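You operate a simulated robot arm through the tools that you are given. There is no shell and no other tool. Be economical: measure what you need, move in short steps, check, and stop when the job is done.

You are at the controls of a simulated robot arm. One attempt, no reset.

TASK
Take the soap dispenser on the top of the sealing table and put it away on the wall shelf over the corner cupboard. Put the yellow seal that says "361" from the top of the sealing table on the teller side of counter 21. Take the carton labelled "2013" from the open top shelf of the tall cupboard and leave it on the ledge of the tall cupboard. Pull the grey printer front door open. The order is free. Set down upright: soap dispenser, carton.

It is judged by the outcome, as a careful person would: the job done as asked, and still so three seconds after it is handed in. It fails if anything else is knocked over, pushed out of place, dropped, spilled or broken. Lids that push on must go on centred and level and be pressed home; caps that screw on are set level and turned clockwise until they are tight.

THE ROBOT
A 6-joint arm with a four-finger gripper on a trunk, on a base that drives. Base frame: it is fixed to the floor where the robot stands at the start and does not move with it; the origin is under the middle of the robot, x ahead of it, y to its left, z up; the surface under the hand at the start is at about z = 780. Units: mm, rad, N and s.
With the tool pointing down near the work surface it reaches from about 420 to 920 mm from the robot's upright axis, wherever it stands. Its first joint turns from -2.897 to 2.897 rad. Places, roughly: carton [750, -1750, 1250]; grey printer front door [-4900, -700, 900]; ledge of the tall cupboard [700, -2000, 800]; soap dispenser [500, -250, 750]; teller side of counter 21 [-1200, 2100, 800]; wall shelf over the corner cupboard (17x72 cm) [800, -3920, 1320]; yellow seal [750, -250, 750]. Payload 3.43 kg.
The tool frame sits at the grasp point between the pads (the TCP): z along the fingers, y along the line on which they close. The tips reach 30 mm beyond it. Largest opening 120 mm; the body of the gripper starts 85 mm behind the TCP.
Orientation is that of the tool frame in the base frame, as a unit quaternion [x, y, z, w]. With the fingers straight down and closing along the base's y, the tool's x points along the base's -x, its y along +y and its z along -z.

THE INTERFACE
- The arm moves only by the tool step_arm. Its argument "plan" is a list of rows, each a list of 7 numbers: the finger opening in mm, from 0 to 120, then the shift along the tool's x, y, z in mm, then the turn, a rotation vector about the tool's x, y, z in rad. In form: [[jaw, dx, dy, dz, rx, ry, rz], ...]. A call has 1 to 8 rows; each row shifts and turns the commanded pose from where the row before left it, along the tool's axes as they then stand. Each row takes 0.2 s and may step no farther than 50 mm and 0.15 rad from the row before; otherwise, or with a gripper value out of range, the whole call is refused. Where a pose cannot be reached the arm comes as near as it can. A force on the tool above 40 N (or 10 N above the force at the start of the call, whichever is more), or a blocked arm, ends the call early, and 0.2 s more pass. The fingers move at their own pace and stop on an object; they squeeze with about 42 N. The grip force told is the motor's: it shows also when the fingers shut on nothing. Time passes only in rows, and 0.2 s behind the last, so rows that do not move let the fingers close. The reply holds the time, the measured pose of the TCP, the force on the tool along the base axes, the opening and the grip force, in the units named above and with some noise, with the torque about the TCP (base axes, N m) and any sound that the robot's microphone picked up, and new pictures: "views" is both (left out), scene, wrist or none.
- Cameras (640 x 400 px; columns grow to the right, rows downward): "scene" is now at [41.5, 151.2, 1485.9]; the picture's right is [-0.63, -0.77, 0.00], its down [-0.58, 0.47, -0.67] and it looks along [0.52, -0.42, -0.74] (base axes); focal length 296 px, centre (320, 200). "wrist" rides on the gripper at [71, -17, -121] in the tool frame; the picture's right is [0.23, 0.97, 0.00], its down [-0.81, 0.19, -0.55] and it looks along [-0.54, 0.13, 0.83] (tool axes); focal length 275 px, centre (320, 200). There is no depth. A picture from a camera that has moved, and an enlarged one, comes with that camera's place and axes in the base frame and with its lens.
- move_column(by): slides the trunk up (or, below 0, down) by that many mm; the arm and the scene camera ride with it, the base frame stays. It gives what a move gives, with no picture.
- base_move(legs): drives the robot by 1 to 6 legs, each [ahead, left, turn to the left] in mm, mm and rad, along the robot's own axes; the way and the turn of a leg run together, so that a leg with both is an arc; at most 1500 mm and 3.142 rad a leg. The arm and the cameras ride along, it lands a little off, and it stops where it bumps. It gives what a move gives, and a new picture of the scene camera.
- aim_head(pan, tilt): turns the head with the scene camera to pan (to the left, within 2.094 rad either way) and tilt (down, from -0.506 to 1.204), counted from straight ahead of the robot. It gives what a move gives, and a new picture of the scene camera.
- inspect(camera, box): a new picture of the part [left, top, right, bottom] of that camera's present view, enlarged. It takes no simulated time.
- hand_in(): hands the job in; it is judged then, once.

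Work in short steps. Places have to be worked out from the pictures, the camera data and where the tool is seen: move nearer, look again, correct. Check each grasp and each placing, and mend what went wrong. You have 165 turns and 260 pictures in all, those below and enlarged ones among them. Open the gripper and draw the arm clear of the work before you hand the job in, unless the task says otherwise; then end with one line.

The tools are called after "Call:" as a command line: name --pt "numbers of a row" for each row, then --argument value for the rest, lists and objects as JSON in quotes. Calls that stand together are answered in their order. step_arm: Moves the arm, as the interface text tells. Its arguments: {"type":"object","properties":{"plan":{"type":"array"},"views":{"type":"string","enum":["both","scene","wrist","none"]}},"required":["plan"]} The other tools are called the same way: move_column (by) slides the trunk up or down; base_move (legs) drives the base; aim_head (pan, tilt) turns the head that bears the scene camera; inspect (camera, box) takes an enlarged picture of a part of a camera's view; hand_in () hands the job in.

At the start:

```text
time: 0.0
tool_pos: [546.3, 7.1, 1081.1]
orientation: [-0.001, 1.0, 0.0, 0.0]
wrist_force: [0.2, 0.4, 0.0]
wrist_torque: [-0.02, -0.02, -0.04]
gripper_width: 120.0
grip_force: 0.0
trunk travel left (down, up): [-75.0, 465.0]
robot x, y, heading: [0.8, 1.5, 0.005]
head pan, tilt: [-0.688, 0.84]
```

scene: 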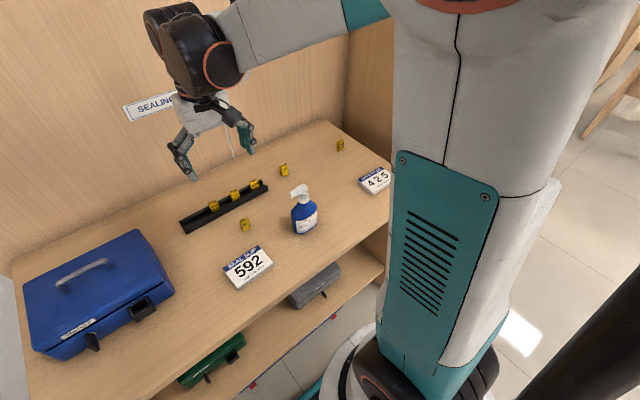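
wrist: 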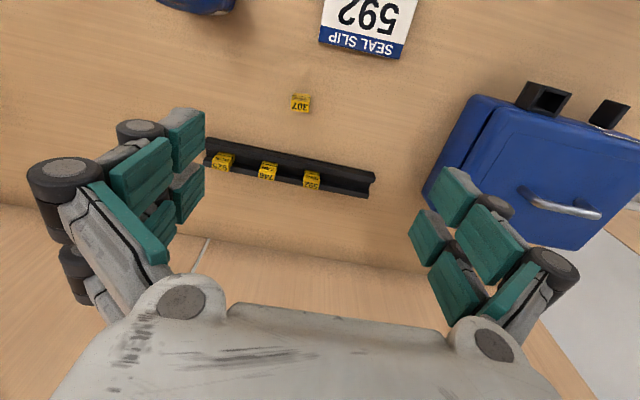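

The scene shows the sealing table with several yellow seals and a blue dispenser. I enlarge the seal areas to read the numbers.

Call:
inspect --camera "scene" --box '[170, 130, 400, 274]'

Call:
inspect --camera "wrist" --box '[200, 80, 360, 200]'

```text
2.78 times, centred on (285, 202) of scene
camera zoom: at [41.5, 151.2, 1485.9], right [-0.63, -0.77, 0.0], down [-0.58, 0.47, -0.67], along [0.52, -0.42, -0.74], focal length 823 px, centre (417, 194)
```

zoom: 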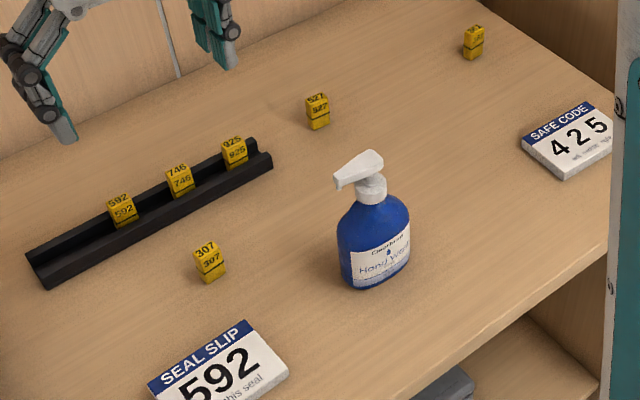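

```text
3.33 times, centred on (280, 140) of wrist
camera zoom: at [476.2, -7.3, 1200.5], right [-0.23, 0.97, 0.0], down [0.81, 0.19, 0.55], along [0.54, 0.13, -0.83], focal length 918 px, centre (453, 400)
```

zoom: 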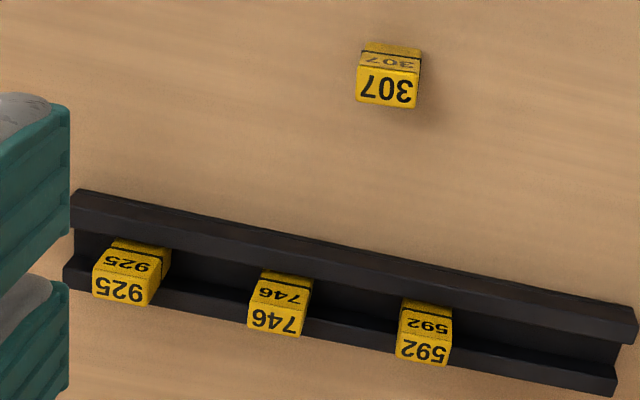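

Seals read 307, 592, 746, 925, 527; the far one at right is unread. I zoom in on it.

Call:
inspect --camera "scene" --box '[324, 132, 356, 152]'

Call:
inspect --camera "scene" --box '[268, 156, 316, 186]'

```text
16.00 times, centred on (340, 142) of scene
camera zoom: at [41.5, 151.2, 1485.9], right [-0.63, -0.77, 0.0], down [-0.58, 0.47, -0.67], along [0.52, -0.42, -0.74], focal length 4740 px, centre (0, 1128)
```

zoom: 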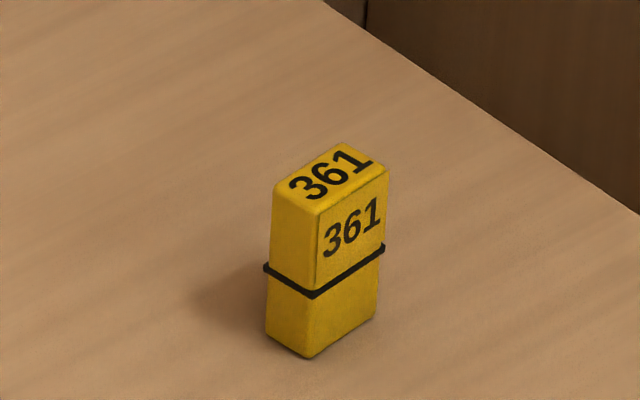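

```text
13.33 times, centred on (292, 171) of scene
camera zoom: at [41.5, 151.2, 1485.9], right [-0.63, -0.77, 0.0], down [-0.58, 0.47, -0.67], along [0.52, -0.42, -0.74], focal length 3950 px, centre (693, 587)
```

zoom: 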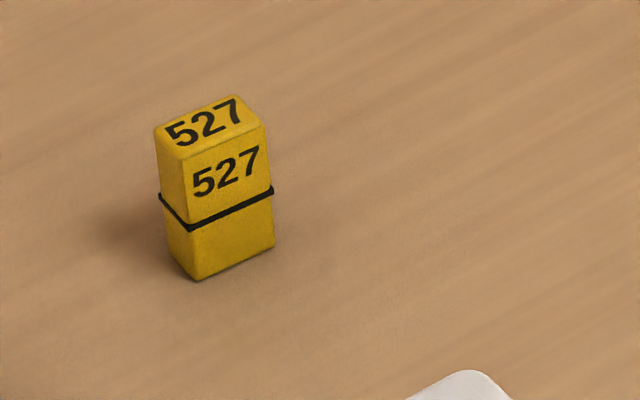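

Seal 361 is at about (690,-470,780), and the dispenser at about (482,-148) with its top near z 955. I back up 150 mm so a 45° forward-tilted grasp is comfortable, and look at the room first.

Call:
aim_head --pan -1.4 --tilt 0.25

Call:
aim_head --pan 2.0 --tilt 0.3

Call:
aim_head --pan -2.09 --tilt 0.3

```text
time: 1.1
tool_pos: [546.3, 7.8, 1079.4]
orientation: [0.0, 1.0, 0.0, 0.0]
wrist_force: [0.0, -0.1, -0.7]
wrist_torque: [-0.01, 0.0, -0.02]
gripper_width: 120.0
grip_force: 0.0
trunk travel left (down, up): [-75.0, 465.0]
robot x, y, heading: [1.8, -1.0, 0.004]
head pan, tilt: [-1.4, 0.25]
camera scene: at [-3.3, 109.2, 1538.2], right [-0.99, -0.17, 0.0], down [-0.04, 0.24, -0.97], along [0.17, -0.95, -0.25], focal length 296 px, centre (320, 200)
```

scene: 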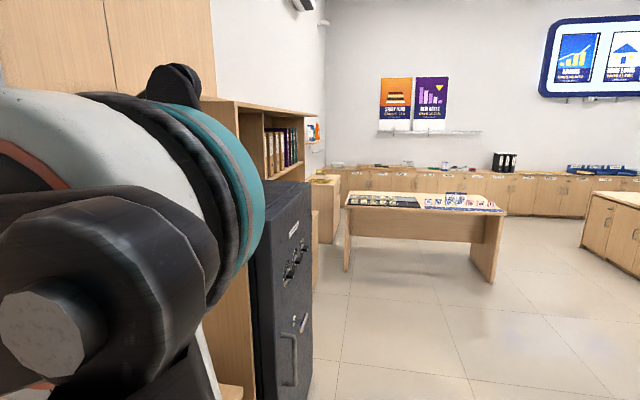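

```text
time: 3.9
tool_pos: [547.8, 7.6, 1081.2]
orientation: [0.0, 1.0, 0.0, 0.0]
wrist_force: [0.3, -0.3, 0.3]
wrist_torque: [0.01, 0.01, -0.03]
gripper_width: 120.1
grip_force: 0.0
trunk travel left (down, up): [-75.0, 465.0]
robot x, y, heading: [-0.3, 3.0, -0.005]
head pan, tilt: [2.0, 0.3]
camera scene: at [-58.1, 286.1, 1533.5], right [0.91, 0.42, 0.0], down [0.12, -0.27, -0.96], along [-0.4, 0.87, -0.3], focal length 296 px, centre (320, 200)
```

scene: 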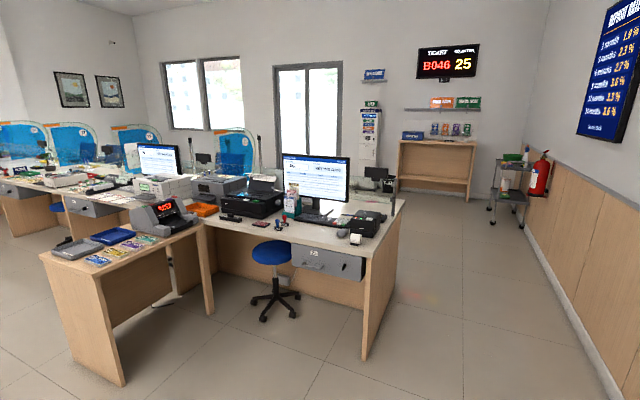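

```text
time: 7.3
tool_pos: [547.7, 8.0, 1081.4]
orientation: [0.0, 1.0, 0.0, -0.001]
wrist_force: [0.4, -0.5, -0.2]
wrist_torque: [0.01, 0.0, 0.0]
gripper_width: 120.2
grip_force: 0.1
trunk travel left (down, up): [-75.0, 465.0]
robot x, y, heading: [-1.0, 1.0, -0.003]
head pan, tilt: [-2.089, 0.3]
camera scene: at [-65.5, 120.0, 1533.5], right [-0.87, 0.5, 0.0], down [0.15, 0.26, -0.96], along [-0.47, -0.83, -0.3], focal length 296 px, centre (320, 200)
```

scene: 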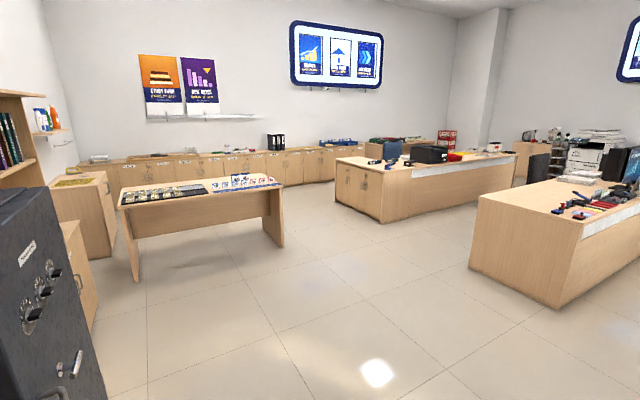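

The room layout is clear. Now I back up 150 mm and aim the head at the dispenser.

Call:
base_move --legs '[[-150, 0, 0]]'

Call:
step_arm --pt "120 0 -25 0 0 -0.131 0" --pt "120 0 -25 0 0 -0.131 0" --pt "120 0 -25 0 0 -0.131 0" --pt "120 0 -25 0 0 -0.131 0" --pt "120 0 -25 0 0 -0.131 0" --pt "120 0 -25 0 0 -0.131 0" --views "wrist"

Call:
aim_head --pan -0.5 --tilt 0.8

```text
time: 8.6
tool_pos: [398.2, 8.0, 1081.2]
orientation: [-0.001, 1.0, 0.0, 0.0]
wrist_force: [0.5, 0.3, 0.6]
wrist_torque: [0.0, 0.02, 0.0]
gripper_width: 120.0
grip_force: 0.1
trunk travel left (down, up): [-75.0, 465.0]
robot x, y, heading: [-149.5, 1.9, 0.0]
head pan, tilt: [-2.089, 0.3]
camera scene: at [-215.3, 119.9, 1533.5], right [-0.87, 0.49, 0.0], down [0.15, 0.26, -0.96], along [-0.47, -0.83, -0.3], focal length 296 px, centre (320, 200)
```

scene: 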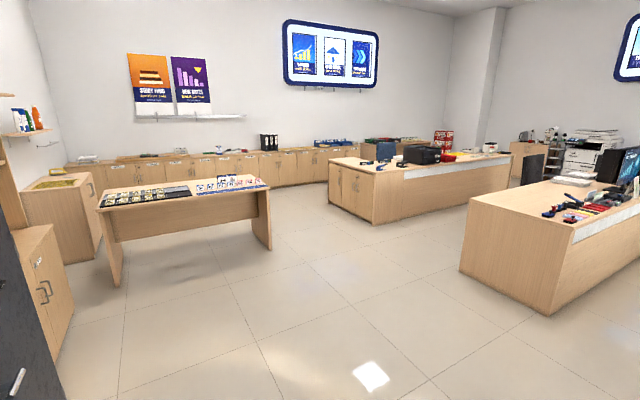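

```text
time: 10.0
tool_pos: [397.8, -141.2, 1079.8]
orientation: [-0.001, 0.923, 0.0, 0.385]
wrist_force: [0.2, 0.8, -0.5]
wrist_torque: [-0.01, 0.02, -0.02]
gripper_width: 120.0
grip_force: 0.0
trunk travel left (down, up): [-75.0, 465.0]
robot x, y, heading: [-150.1, 0.8, -0.001]
head pan, tilt: [-2.089, 0.3]
camera wrist: at [262.6, -157.1, 1114.1], right [-0.16, 0.97, -0.16], down [0.18, 0.19, 0.96], along [0.97, 0.13, -0.21], focal length 275 px, centre (320, 200)
```

wrist: 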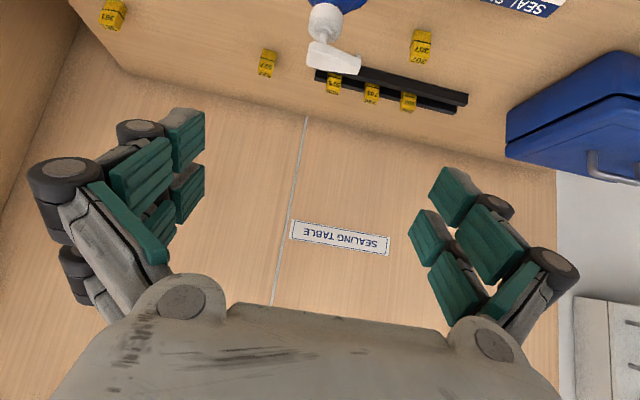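

```text
time: 11.7
tool_pos: [400.0, -142.0, 1081.5]
orientation: [-0.001, 0.924, 0.0, 0.383]
wrist_force: [-0.8, 0.4, 0.8]
wrist_torque: [-0.01, 0.0, -0.03]
gripper_width: 120.1
grip_force: 0.1
trunk travel left (down, up): [-75.0, 465.0]
robot x, y, heading: [-148.9, 0.4, -0.001]
head pan, tilt: [-0.499, 0.799]
camera scene: at [-111.7, 137.6, 1498.9], right [-0.74, -0.67, 0.0], down [-0.42, 0.47, -0.78], along [0.52, -0.58, -0.63], focal length 296 px, centre (320, 200)
```

scene: 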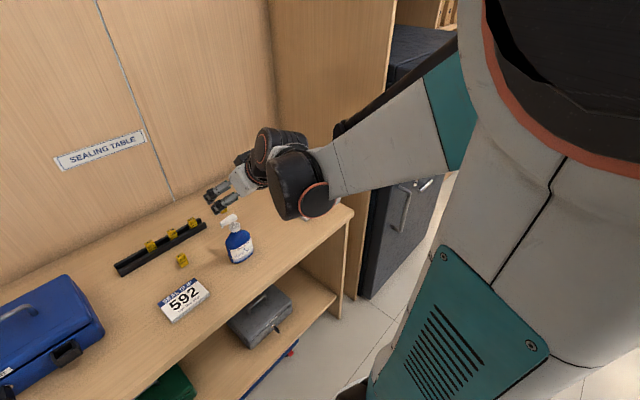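

Triangulated dispenser: (478,-148), neck ~z 898. I move to a pre-grasp point at 45° behind/above it, then check.

Call:
step_arm --pt "120 40 -2 0 0 0 0" --pt "120 40 -2 0 0 0 0" --pt "120 38 -2 0 0 0 0" --pt "120 0 0 45 0 0 0" --pt "120 0 0 45 0 0 0"

```text
time: 12.9
tool_pos: [379.2, -147.5, 933.7]
orientation: [-0.001, 0.923, 0.0, 0.384]
wrist_force: [-0.9, -0.2, -0.7]
wrist_torque: [-0.03, -0.01, 0.0]
gripper_width: 119.6
grip_force: 0.0
trunk travel left (down, up): [-75.0, 465.0]
robot x, y, heading: [-148.5, 1.5, 0.004]
head pan, tilt: [-0.499, 0.799]
camera scene: at [-97.4, 162.2, 1489.1], right [-0.48, -0.88, 0.0], down [-0.63, 0.34, -0.7], along [0.61, -0.33, -0.72], focal length 296 px, centre (320, 200)
camera wrist: at [243.2, -162.9, 967.2], right [-0.16, 0.97, -0.16], down [0.18, 0.19, 0.96], along [0.97, 0.13, -0.21], focal length 275 px, centre (320, 200)
```

scene: 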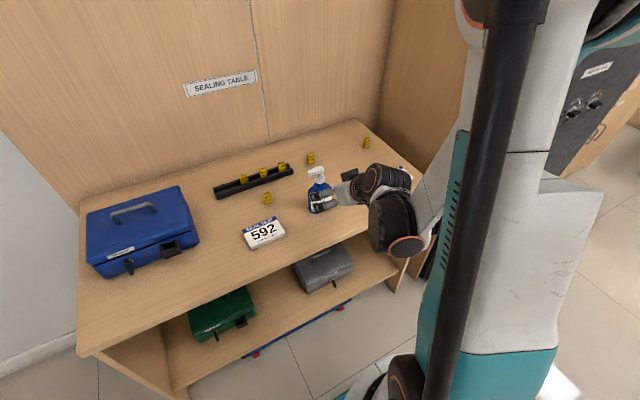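
wrist: 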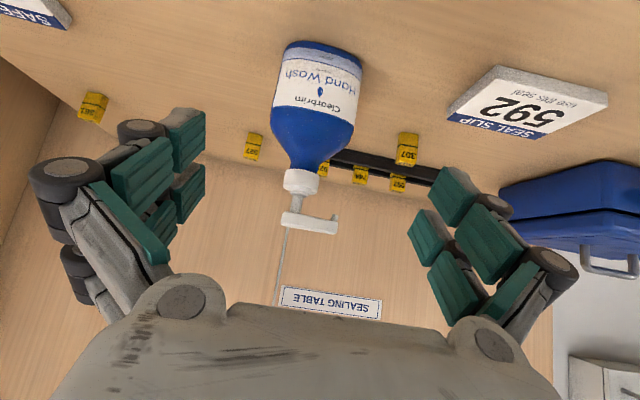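

The bottle sits centred between the fingers. I advance ~147 mm along the tool axis and close.

Call:
step_arm --pt "120 0 0 37 0 0 0" --pt "120 0 0 37 0 0 0" --pt "120 0 0 37 0 0 0" --pt "120 -2 0 36 0 0 0" --pt "120 0 0 0 0 0 0"

```text
time: 14.1
tool_pos: [495.4, -150.7, 849.0]
orientation: [-0.001, 0.925, 0.001, 0.381]
wrist_force: [0.5, 0.7, 0.0]
wrist_torque: [-0.01, 0.03, 0.02]
gripper_width: 119.9
grip_force: 0.1
out of reach, approached as far as the arm can: row 2, 3
trunk travel left (down, up): [-75.0, 465.0]
robot x, y, heading: [-150.9, 2.4, 0.005]
head pan, tilt: [-0.499, 0.799]
camera scene: at [-97.5, 162.4, 1489.1], right [-0.48, -0.88, 0.0], down [-0.63, 0.34, -0.7], along [0.61, -0.33, -0.72], focal length 296 px, centre (320, 200)
camera wrist: at [360.8, -167.3, 882.8], right [-0.17, 0.97, -0.16], down [0.18, 0.19, 0.96], along [0.97, 0.13, -0.21], focal length 275 px, centre (320, 200)
```

scene: 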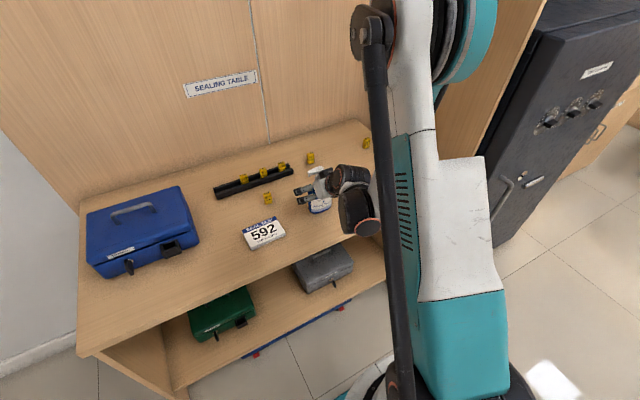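
wrist: 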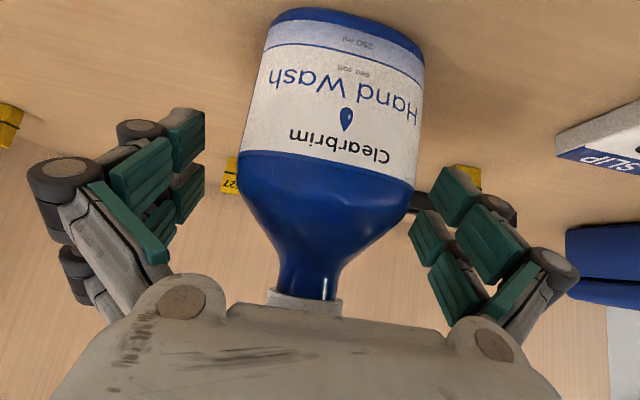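

The arm stopped ~18 mm high; I lower the trunk by 18 mm, then close the fingers.

Call:
move_column --by -18

Call:
step_arm --pt "60 0 0 0 0 0 0" --pt "40 0 0 0 0 0 0" --pt "40 0 0 0 0 0 0" --views "wrist"

```text
time: 14.8
tool_pos: [495.5, -152.0, 831.8]
orientation: [-0.001, 0.924, 0.001, 0.381]
wrist_force: [-0.2, -0.4, 0.2]
wrist_torque: [0.04, 0.0, -0.03]
gripper_width: 120.1
grip_force: 0.1
trunk travel left (down, up): [-57.0, 483.0]
robot x, y, heading: [-147.8, -0.6, 0.0]
head pan, tilt: [-0.499, 0.799]
```

```text
time: 15.6
tool_pos: [495.9, -152.6, 831.2]
orientation: [0.0, 0.924, -0.001, 0.382]
wrist_force: [-0.8, -2.2, 3.2]
wrist_torque: [-0.01, 0.04, 0.0]
gripper_width: 75.4
grip_force: 41.8
trunk travel left (down, up): [-57.0, 483.0]
robot x, y, heading: [-150.1, -0.1, 0.002]
head pan, tilt: [-0.499, 0.799]
camera wrist: at [360.1, -167.5, 865.4], right [-0.16, 0.97, -0.16], down [0.18, 0.19, 0.96], along [0.97, 0.13, -0.21], focal length 275 px, centre (320, 200)
```

wrist: 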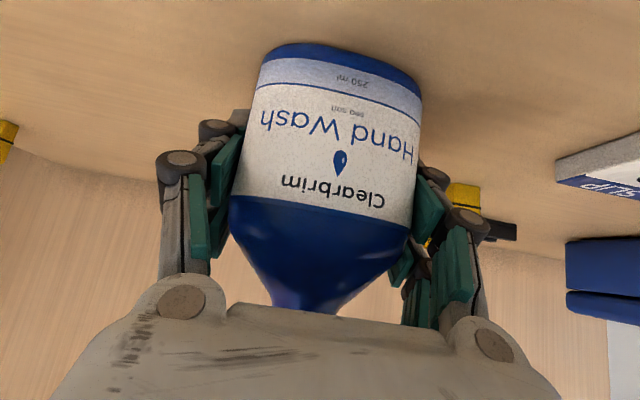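

Gripped at 75 mm. I lift with the trunk by 250 mm and check that the bottle comes along.

Call:
move_column --by 250

Call:
base_move --legs '[[-300, 0, 0]]'

Call:
inspect --camera "wrist" --box '[0, 0, 640, 400]'

```text
time: 18.1
tool_pos: [495.9, -151.9, 1080.2]
orientation: [-0.001, 0.925, 0.001, 0.381]
wrist_force: [0.2, 0.3, -2.5]
wrist_torque: [0.03, -0.05, 0.0]
gripper_width: 75.1
grip_force: 41.7
trunk travel left (down, up): [-307.0, 233.0]
robot x, y, heading: [-149.2, 3.8, 0.003]
head pan, tilt: [-0.499, 0.799]
```

```text
time: 20.2
tool_pos: [196.0, -153.0, 1081.4]
orientation: [-0.001, 0.924, 0.001, 0.382]
wrist_force: [-0.1, 0.4, -2.3]
wrist_torque: [0.01, -0.05, 0.0]
gripper_width: 75.1
grip_force: 42.0
trunk travel left (down, up): [-307.0, 233.0]
robot x, y, heading: [-447.0, 1.1, 0.001]
head pan, tilt: [-0.499, 0.799]
camera scene: at [-399.3, 162.1, 1721.2], right [-0.48, -0.88, 0.0], down [-0.63, 0.34, -0.7], along [0.61, -0.33, -0.72], focal length 296 px, centre (320, 200)
```

scene: 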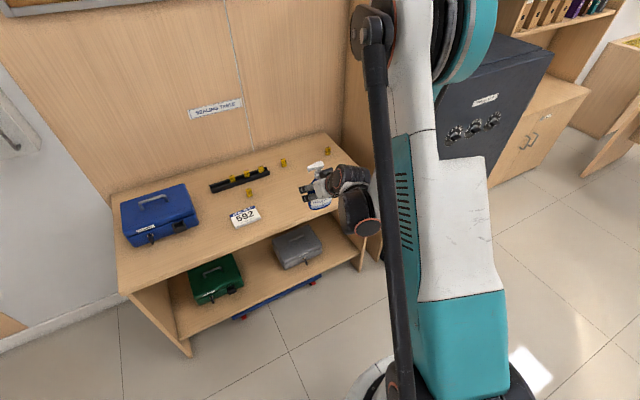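

```text
1.00 times, centred on (320, 200) of wrist (not enlarged: the box is as wide or as high as the picture)
camera zoom: at [59.3, -167.8, 1115.5], right [-0.16, 0.97, -0.16], down [0.18, 0.19, 0.96], along [0.97, 0.13, -0.21], focal length 275 px, centre (320, 200)
```

zoom: 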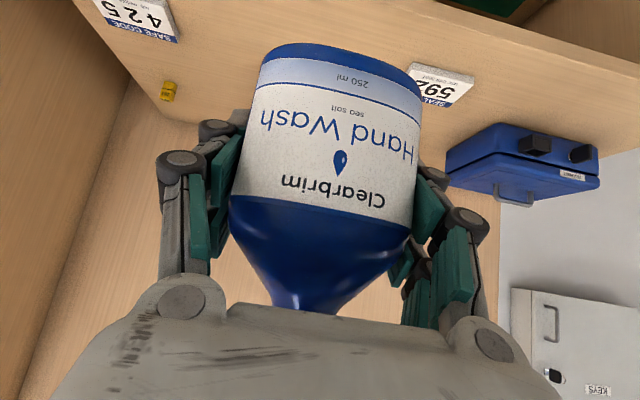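

The bottle is held firmly (about 2.4 N). I turn right to face −y, drive 1.3 m and look towards the shelf corner.

Call:
base_move --legs '[[0, 0, -1.5708], [1200, 0, 0]]'

Call:
aim_head --pan 0.45 --tilt 0.35

```text
time: 30.0
tool_pos: [-603.5, -1836.6, 1081.1]
orientation: [0.654, 0.653, -0.271, 0.27]
wrist_force: [-0.3, 0.3, -3.3]
wrist_torque: [-0.04, 0.01, -0.03]
gripper_width: 75.3
grip_force: 42.0
trunk travel left (down, up): [-307.0, 233.0]
robot x, y, heading: [-446.7, -1195.7, -1.579]
head pan, tilt: [-0.499, 0.799]
camera scene: at [-288.1, -1242.4, 1721.1], right [-0.88, 0.48, 0.0], down [0.34, 0.63, -0.7], along [-0.34, -0.61, -0.72], focal length 296 px, centre (320, 200)
```

scene: 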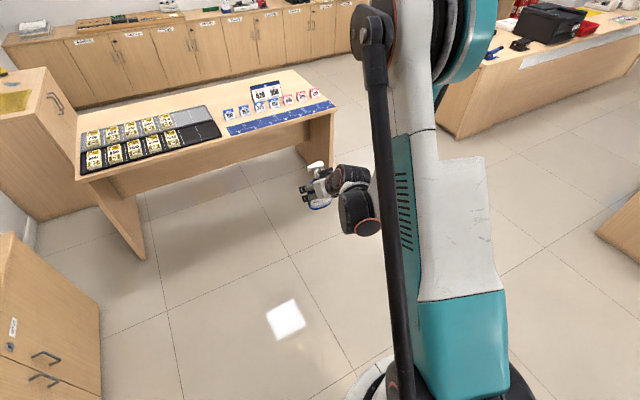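

```text
time: 31.3
tool_pos: [-604.2, -1837.0, 1080.9]
orientation: [0.654, 0.653, -0.27, 0.27]
wrist_force: [0.3, 1.2, -2.6]
wrist_torque: [-0.06, -0.01, -0.01]
gripper_width: 75.2
grip_force: 41.8
trunk travel left (down, up): [-307.0, 233.0]
robot x, y, heading: [-450.5, -1190.9, -1.57]
head pan, tilt: [0.45, 0.351]
camera scene: at [-209.1, -1255.2, 1760.7], right [-0.9, -0.43, 0.0], down [-0.15, 0.31, -0.94], along [0.41, -0.85, -0.34], focal length 296 px, centre (320, 200)
```

scene: 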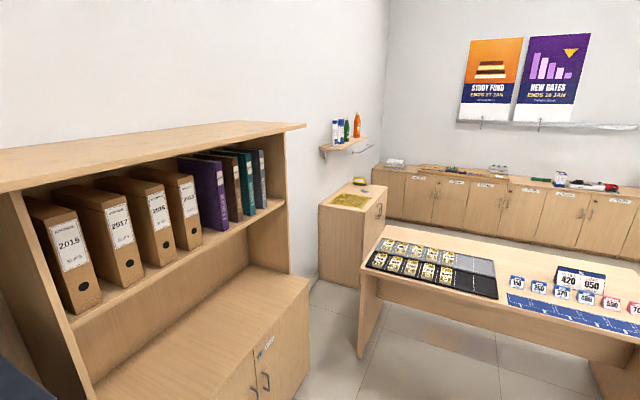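

Very informative: the wall shelf and the tall cupboard are both visible. I zoom in on the shelf and the cartons.

Call:
inspect --camera "scene" --box '[270, 90, 430, 300]'

Call:
inspect --camera "scene" --box '[20, 130, 290, 300]'

Call:
inspect --camera "scene" --box '[312, 105, 392, 155]'

```text
1.90 times, centred on (350, 195) of scene
camera zoom: at [-209.1, -1255.2, 1760.7], right [-0.9, -0.43, 0.0], down [-0.15, 0.31, -0.94], along [0.41, -0.85, -0.34], focal length 564 px, centre (263, 210)
```

zoom: 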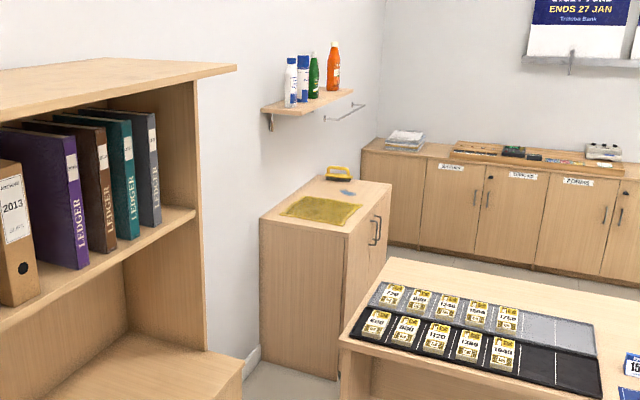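

```text
2.35 times, centred on (155, 215) of scene
camera zoom: at [-209.1, -1255.2, 1760.7], right [-0.9, -0.43, 0.0], down [-0.15, 0.31, -0.94], along [0.41, -0.85, -0.34], focal length 697 px, centre (708, 165)
```

zoom: 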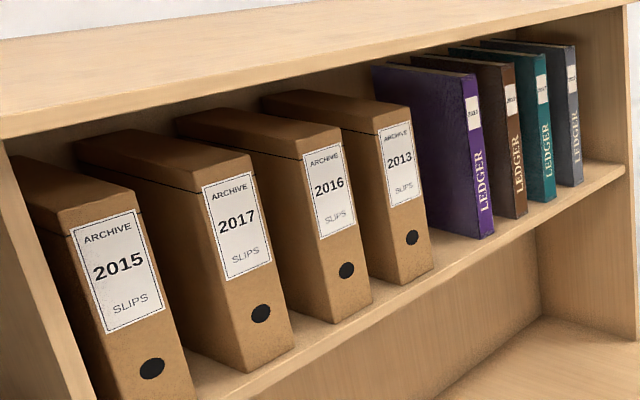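

```text
8.00 times, centred on (352, 130) of scene
camera zoom: at [-209.1, -1255.2, 1760.7], right [-0.9, -0.43, 0.0], down [-0.15, 0.31, -0.94], along [0.41, -0.85, -0.34], focal length 2370 px, centre (64, 760)
```

zoom: 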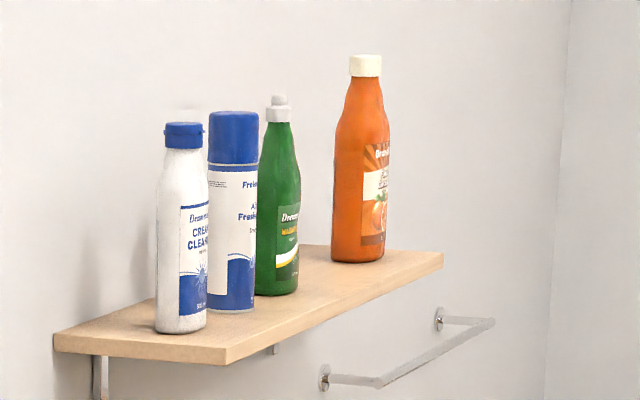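

Free space on the shelf lies between the green and orange bottles (y≈-4080). I'll go around the form table through the ~1.3 m gap at x≈-1950.

Call:
base_move --legs '[[0, -1500, 0], [1450, 0, 0]]'

```text
time: 45.6
tool_pos: [-2123.1, -3282.8, 1082.2]
orientation: [0.654, 0.654, -0.269, 0.27]
wrist_force: [0.1, -0.3, -2.6]
wrist_torque: [-0.05, 0.01, 0.01]
gripper_width: 75.0
grip_force: 42.2
trunk travel left (down, up): [-307.0, 233.0]
robot x, y, heading: [-1973.3, -2640.6, -1.569]
head pan, tilt: [0.45, 0.351]
camera scene: at [-1729.0, -2702.4, 1760.7], right [-0.9, -0.43, 0.0], down [-0.15, 0.31, -0.94], along [0.41, -0.85, -0.34], focal length 296 px, centre (320, 200)
```

scene: 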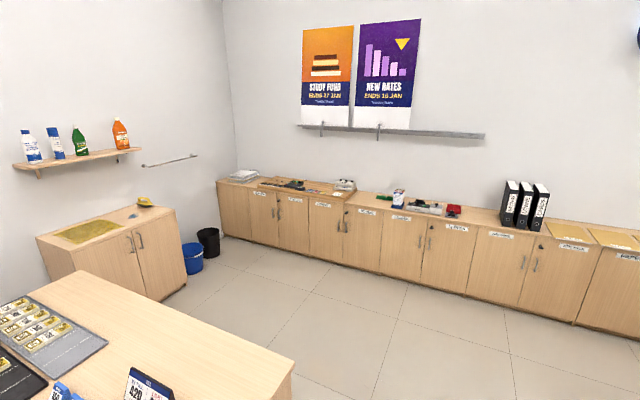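

The way is clear. I drive on to y≈-4080, turn left, and move towards the shelf.

Call:
base_move --legs '[[1440, 0, 0], [0, 0, 1.5708], [1300, 0, 0]]'

Call:
aim_head --pan 0.1 --tilt 0.4

```text
time: 62.8
tool_pos: [-11.6, -4261.5, 1082.1]
orientation: [0.004, 0.924, -0.002, 0.381]
wrist_force: [-0.7, 0.3, -3.1]
wrist_torque: [-0.01, -0.05, -0.01]
gripper_width: 75.2
grip_force: 41.6
trunk travel left (down, up): [-307.0, 233.0]
robot x, y, heading: [-655.3, -4103.2, -0.006]
head pan, tilt: [0.45, 0.351]
camera scene: at [-588.9, -3863.4, 1760.7], right [0.43, -0.9, 0.0], down [-0.31, -0.15, -0.94], along [0.85, 0.4, -0.34], focal length 296 px, centre (320, 200)
```

scene: 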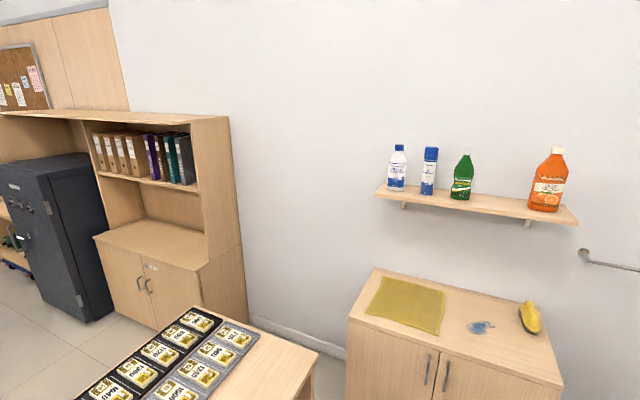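

```text
time: 63.6
tool_pos: [-12.3, -4260.7, 1081.3]
orientation: [0.003, 0.925, -0.002, 0.381]
wrist_force: [-0.4, -0.2, -3.4]
wrist_torque: [-0.01, -0.02, 0.02]
gripper_width: 75.0
grip_force: 42.1
trunk travel left (down, up): [-307.0, 233.0]
robot x, y, heading: [-652.2, -4105.7, -0.01]
head pan, tilt: [0.099, 0.4]
camera scene: at [-581.1, -3894.7, 1756.2], right [0.09, -1.0, 0.0], down [-0.39, -0.04, -0.92], along [0.92, 0.09, -0.39], focal length 296 px, centre (320, 200)
```

scene: 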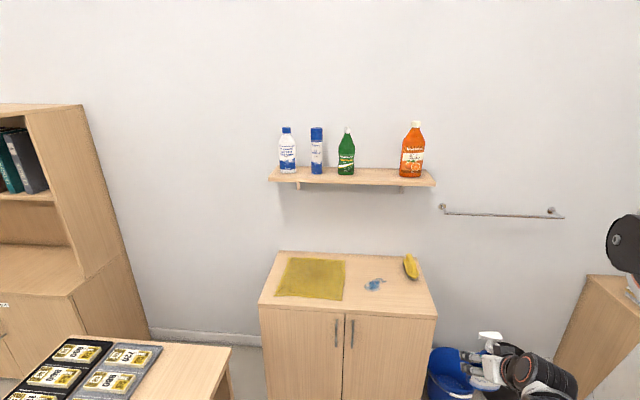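

I enlarge the shelf for accurate positions of the gap.

Call:
inspect --camera "scene" --box '[256, 110, 448, 230]'

```text
3.33 times, centred on (352, 170) of scene
camera zoom: at [-581.1, -3894.7, 1756.2], right [0.09, -1.0, 0.0], down [-0.39, -0.04, -0.92], along [0.92, 0.09, -0.39], focal length 987 px, centre (213, 300)
```

zoom: 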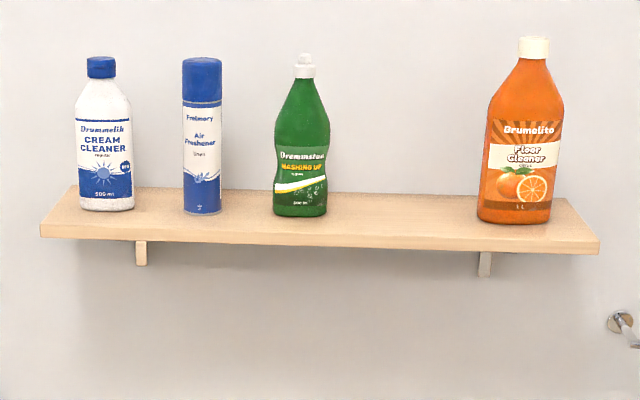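

Gap centre is at y≈-4042, about 210 mm wide. I raise the trunk to its top, strafe left 219 mm and move ahead 350 mm for closer measurements.

Call:
move_column --by 233

Call:
base_move --legs '[[350, 219, 0.008]]'

Call:
inspect --camera "wrist" --box '[0, 0, 640, 400]'

```text
time: 66.1
tool_pos: [-12.6, -4261.2, 1313.9]
orientation: [0.003, 0.925, -0.001, 0.381]
wrist_force: [0.6, 0.6, -2.9]
wrist_torque: [0.03, -0.05, -0.01]
gripper_width: 74.9
grip_force: 41.8
trunk travel left (down, up): [-540.0, 0.0]
robot x, y, heading: [-656.5, -4104.5, -0.008]
head pan, tilt: [0.099, 0.4]
```

```text
time: 68.6
tool_pos: [341.7, -4035.2, 1313.9]
orientation: [-0.002, 0.925, 0.001, 0.381]
wrist_force: [0.2, 0.7, -2.5]
wrist_torque: [0.01, -0.05, -0.04]
gripper_width: 75.5
grip_force: 42.0
trunk travel left (down, up): [-540.0, 0.0]
robot x, y, heading: [-305.6, -3884.0, 0.002]
head pan, tilt: [0.099, 0.4]
camera scene: at [-231.2, -3674.1, 1989.1], right [0.1, -0.99, 0.0], down [-0.39, -0.04, -0.92], along [0.92, 0.09, -0.39], focal length 296 px, centre (320, 200)
```

scene: 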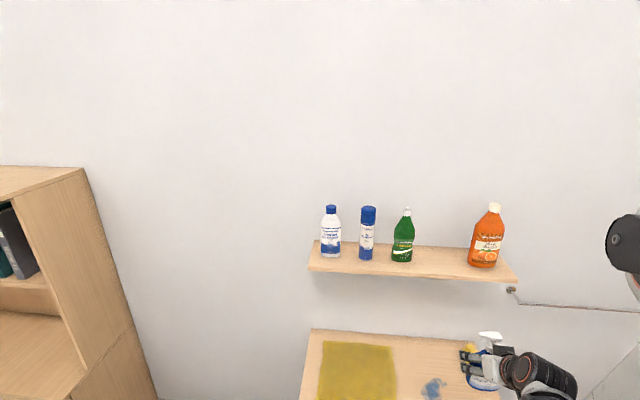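

```text
1.00 times, centred on (320, 200) of wrist (not enlarged: the box is as wide or as high as the picture)
camera zoom: at [206.4, -4050.8, 1347.9], right [-0.17, 0.97, -0.16], down [0.18, 0.19, 0.96], along [0.97, 0.13, -0.21], focal length 275 px, centre (320, 200)
```

zoom: 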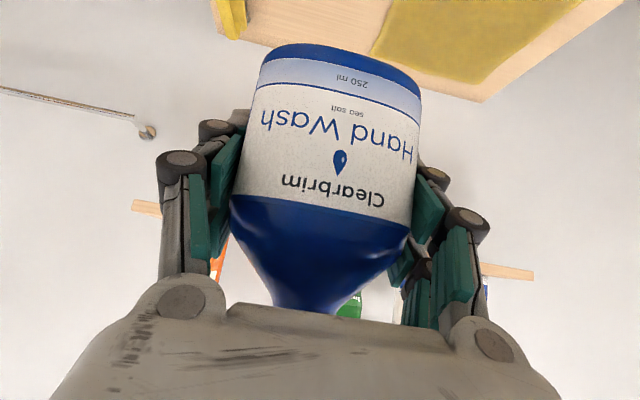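

Wrist view suggests shelf front near x≈680, z≈1312. I zoom the scene view for another triangulation.

Call:
inspect --camera "scene" --box '[300, 190, 540, 340]'

Call:
inspect --camera "wrist" --box '[120, 180, 560, 320]'

```text
2.67 times, centred on (420, 265) of scene
camera zoom: at [-231.2, -3674.1, 1989.1], right [0.1, -0.99, 0.0], down [-0.39, -0.04, -0.92], along [0.92, 0.09, -0.39], focal length 790 px, centre (53, 27)
```

zoom: 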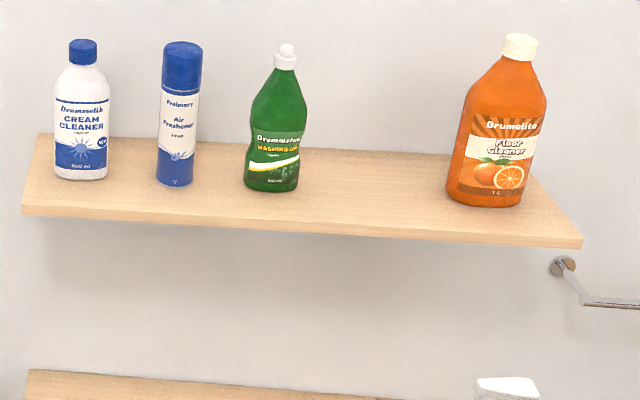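

```text
1.45 times, centred on (340, 250) of wrist
camera zoom: at [206.4, -4050.8, 1347.9], right [-0.17, 0.97, -0.16], down [0.18, 0.19, 0.96], along [0.97, 0.13, -0.21], focal length 400 px, centre (291, 127)
```

zoom: 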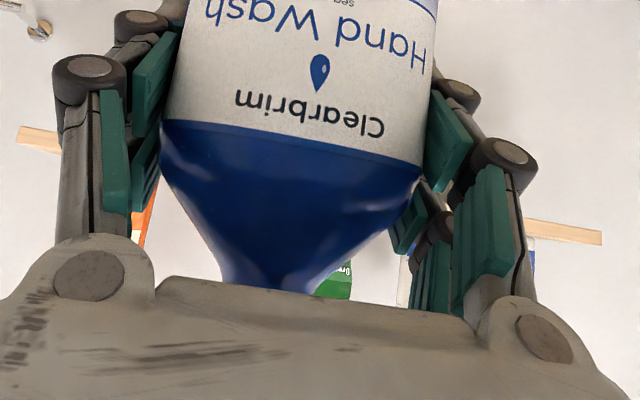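

Triangulated: shelf top z≈1315, front x≈700, gap y from -3938 to -4145. I raise the arm 90 mm and extend 120 mm here in free space to test reach.

Call:
step_arm --pt "40 -30 -1 4 0 0 0" --pt "40 -30 -1 4 0 0 0" --pt "40 -30 -1 4 0 0 0" --pt "40 -30 -1 4 0 0 0" --pt "40 -30 -1 4 0 0 0" --views "wrist"

```text
time: 69.8
tool_pos: [463.0, -4039.8, 1405.7]
orientation: [-0.002, 0.924, 0.001, 0.382]
wrist_force: [0.4, -0.4, -3.2]
wrist_torque: [0.02, -0.06, 0.01]
gripper_width: 75.5
grip_force: 41.3
trunk travel left (down, up): [-540.0, 0.0]
robot x, y, heading: [-306.2, -3887.1, 0.002]
head pan, tilt: [0.099, 0.4]
camera wrist: at [327.2, -4055.7, 1440.2], right [-0.17, 0.97, -0.16], down [0.18, 0.19, 0.96], along [0.97, 0.13, -0.21], focal length 275 px, centre (320, 200)
```

wrist: 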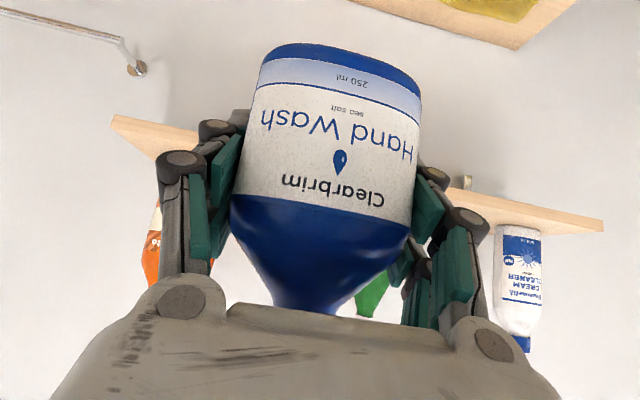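

Reach is good. I drive 240 mm ahead with the bottle above shelf level, then check.

Call:
base_move --legs '[[240, 0, 0]]'

Call:
aim_head --pan -0.1 --tilt 0.75

Call:
inspect --camera "wrist" --box '[0, 0, 640, 400]'

```text
time: 71.6
tool_pos: [702.2, -4037.9, 1404.9]
orientation: [-0.003, 0.925, 0.001, 0.381]
wrist_force: [0.7, 1.5, -3.4]
wrist_torque: [0.02, 0.01, -0.02]
gripper_width: 75.4
grip_force: 41.8
trunk travel left (down, up): [-540.0, 0.0]
robot x, y, heading: [-65.3, -3886.9, -0.006]
head pan, tilt: [0.099, 0.4]
camera scene: at [8.0, -3673.8, 1989.1], right [0.1, -0.99, 0.0], down [-0.39, -0.04, -0.92], along [0.92, 0.1, -0.39], focal length 296 px, centre (320, 200)
```

scene: 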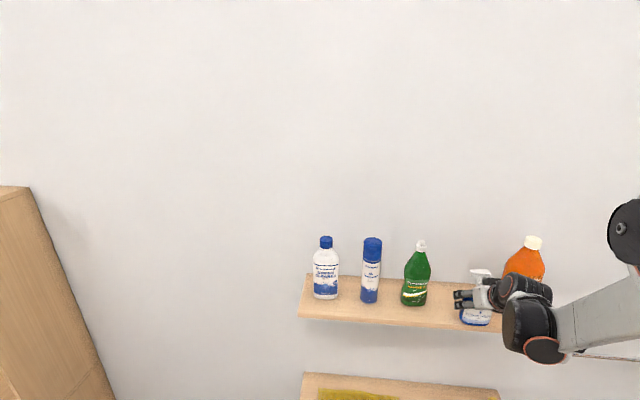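

```text
time: 72.4
tool_pos: [701.1, -4038.6, 1406.2]
orientation: [-0.003, 0.925, 0.002, 0.38]
wrist_force: [0.6, 0.8, -3.2]
wrist_torque: [0.02, -0.03, 0.0]
gripper_width: 75.1
grip_force: 42.3
trunk travel left (down, up): [-540.0, 0.0]
robot x, y, heading: [-66.6, -3884.8, 0.004]
head pan, tilt: [-0.099, 0.75]
camera scene: at [-3.8, -3691.2, 1958.2], right [-0.09, -1.0, 0.0], down [-0.68, 0.06, -0.73], along [0.73, -0.07, -0.68], focal length 296 px, centre (320, 200)
```

scene: 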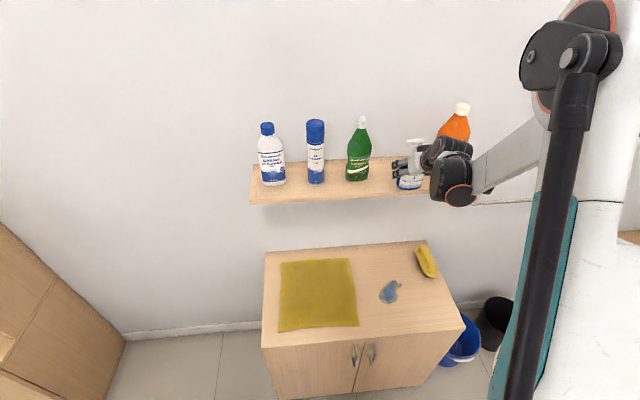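

```text
1.00 times, centred on (320, 200) of wrist (not enlarged: the box is as wide or as high as the picture)
camera zoom: at [565.1, -4054.2, 1440.1], right [-0.17, 0.97, -0.16], down [0.18, 0.19, 0.96], along [0.97, 0.13, -0.21], focal length 275 px, centre (320, 200)
```

zoom: 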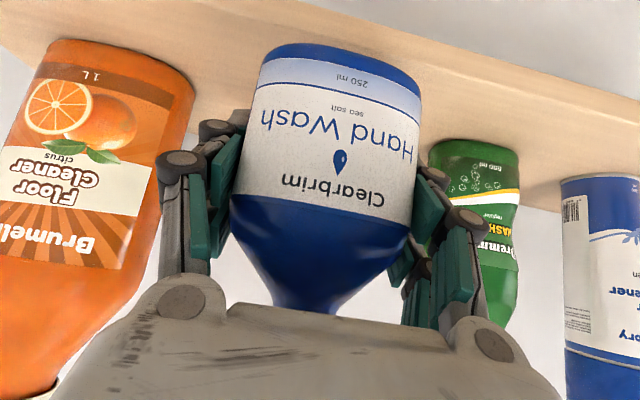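

Clearances look right on both sides (gap -3925…-4145). I go 88 mm further ahead.

Call:
base_move --legs '[[88, 0, 0]]'

Call:
inspect --camera "wrist" --box '[0, 0, 640, 400]'

```text
time: 73.5
tool_pos: [790.5, -4039.2, 1404.6]
orientation: [-0.002, 0.924, 0.001, 0.381]
wrist_force: [0.5, -0.5, -2.3]
wrist_torque: [0.01, -0.03, 0.02]
gripper_width: 75.4
grip_force: 41.5
trunk travel left (down, up): [-540.0, 0.0]
robot x, y, heading: [23.2, -3883.5, 0.004]
head pan, tilt: [-0.099, 0.75]
camera scene: at [86.6, -3690.8, 1958.0], right [-0.09, -1.0, 0.0], down [-0.68, 0.06, -0.73], along [0.73, -0.07, -0.68], focal length 296 px, centre (320, 200)
```

scene: 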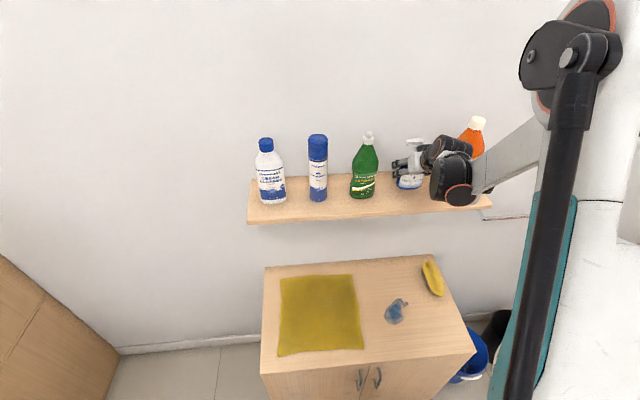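

```text
1.00 times, centred on (320, 200) of wrist (not enlarged: the box is as wide or as high as the picture)
camera zoom: at [654.9, -4054.0, 1439.3], right [-0.17, 0.97, -0.16], down [0.19, 0.19, 0.96], along [0.97, 0.13, -0.21], focal length 275 px, centre (320, 200)
```

zoom: 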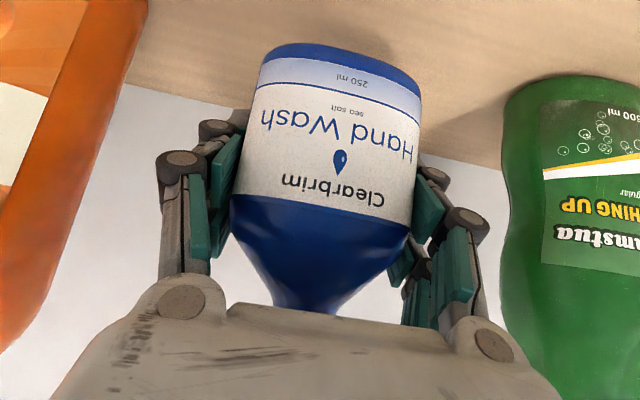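

Well aligned. Lower 30 mm in small steps, then feel for contact.

Call:
step_arm --pt "40 0 1 14 0 0 0" --pt "40 7 0 7 0 0 0" --pt "40 7 0 7 0 0 0" --pt "40 7 0 7 0 0 0" --views "wrist"

Call:
aim_head --pan -0.25 --tilt 0.75

Call:
inspect --camera "scene" --box '[300, 120, 460, 220]'

```text
time: 74.5
tool_pos: [797.7, -4038.0, 1368.9]
orientation: [-0.002, 0.923, 0.001, 0.384]
wrist_force: [5.2, -0.2, 30.1]
wrist_torque: [-0.06, 0.27, -0.23]
gripper_width: 76.1
grip_force: 42.7
trunk travel left (down, up): [-540.0, 0.0]
robot x, y, heading: [21.7, -3889.8, 0.003]
head pan, tilt: [-0.099, 0.75]
camera wrist: at [662.2, -4052.6, 1402.2], right [-0.17, 0.97, -0.16], down [0.18, 0.19, 0.96], along [0.97, 0.13, -0.21], focal length 275 px, centre (320, 200)
```

wrist: 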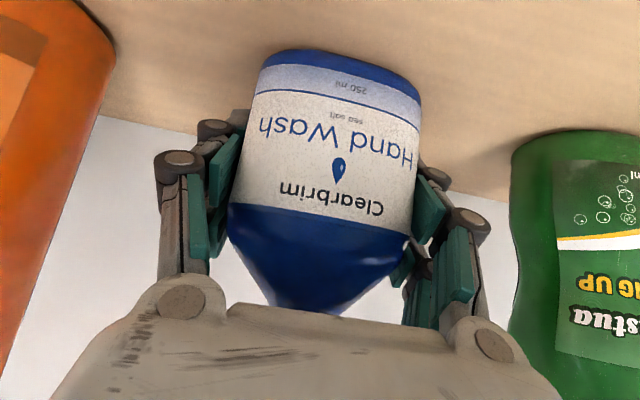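

```text
time: 75.2
tool_pos: [797.6, -4036.0, 1366.7]
orientation: [-0.003, 0.924, 0.001, 0.381]
wrist_force: [11.0, -2.0, 30.5]
wrist_torque: [-0.09, 0.1, 0.03]
gripper_width: 75.5
grip_force: 42.2
trunk travel left (down, up): [-540.0, 0.0]
robot x, y, heading: [24.3, -3884.7, 0.004]
head pan, tilt: [-0.25, 0.75]
camera scene: at [80.6, -3702.5, 1958.2], right [-0.24, -0.97, 0.0], down [-0.66, 0.16, -0.73], along [0.71, -0.18, -0.68], focal length 296 px, centre (320, 200)
```

scene: 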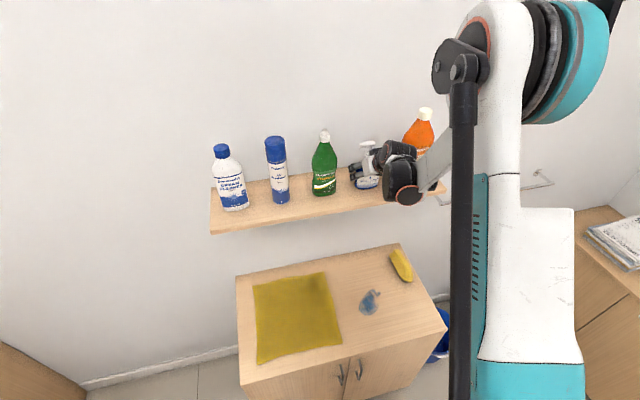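

```text
4.00 times, centred on (380, 170) of scene
camera zoom: at [80.6, -3702.5, 1958.2], right [-0.24, -0.97, 0.0], down [-0.66, 0.16, -0.73], along [0.71, -0.18, -0.68], focal length 1185 px, centre (80, 320)
```

zoom: 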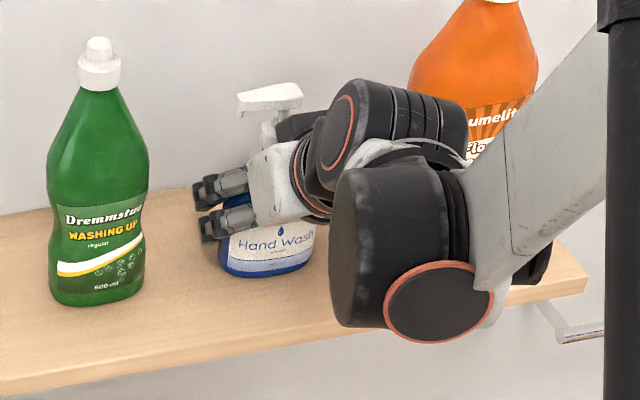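

The bottle rests on the shelf (30 N down). I relieve slightly and read the force.

Call:
step_arm --pt "40 -1.5 0 -1.5 0 0 0" --pt "40 0 0 0 0 0 0" --views "none"

```text
time: 75.8
tool_pos: [797.5, -4036.8, 1367.4]
orientation: [-0.003, 0.925, 0.002, 0.38]
wrist_force: [0.6, -0.2, 0.3]
wrist_torque: [-0.06, -0.03, -0.03]
gripper_width: 75.5
grip_force: 42.5
trunk travel left (down, up): [-540.0, 0.0]
robot x, y, heading: [22.2, -3883.7, 0.007]
head pan, tilt: [-0.25, 0.75]
```

Force is nearly neutral, with the bottle just supported. I open the fingers to 100 mm.

Call:
step_arm --pt "82 0 0 0 0 0 0" --pt "100 0 0 0 0 0 0" --pt "100 0 0 0 0 0 0" --views "wrist"

```text
time: 76.6
tool_pos: [798.5, -4037.2, 1367.5]
orientation: [-0.002, 0.925, 0.001, 0.381]
wrist_force: [0.2, 0.5, 0.2]
wrist_torque: [-0.04, 0.02, 0.01]
gripper_width: 100.1
grip_force: 0.2
trunk travel left (down, up): [-540.0, 0.0]
robot x, y, heading: [20.2, -3887.2, 0.002]
head pan, tilt: [-0.25, 0.75]
camera wrist: at [662.8, -4052.8, 1402.4], right [-0.17, 0.97, -0.16], down [0.18, 0.19, 0.96], along [0.97, 0.13, -0.21], focal length 275 px, centre (320, 200)
```

wrist: 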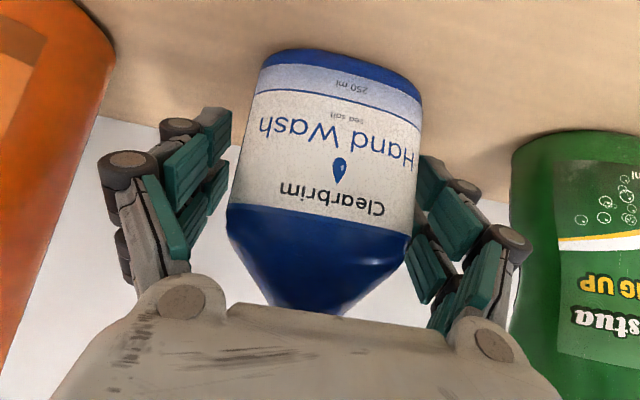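

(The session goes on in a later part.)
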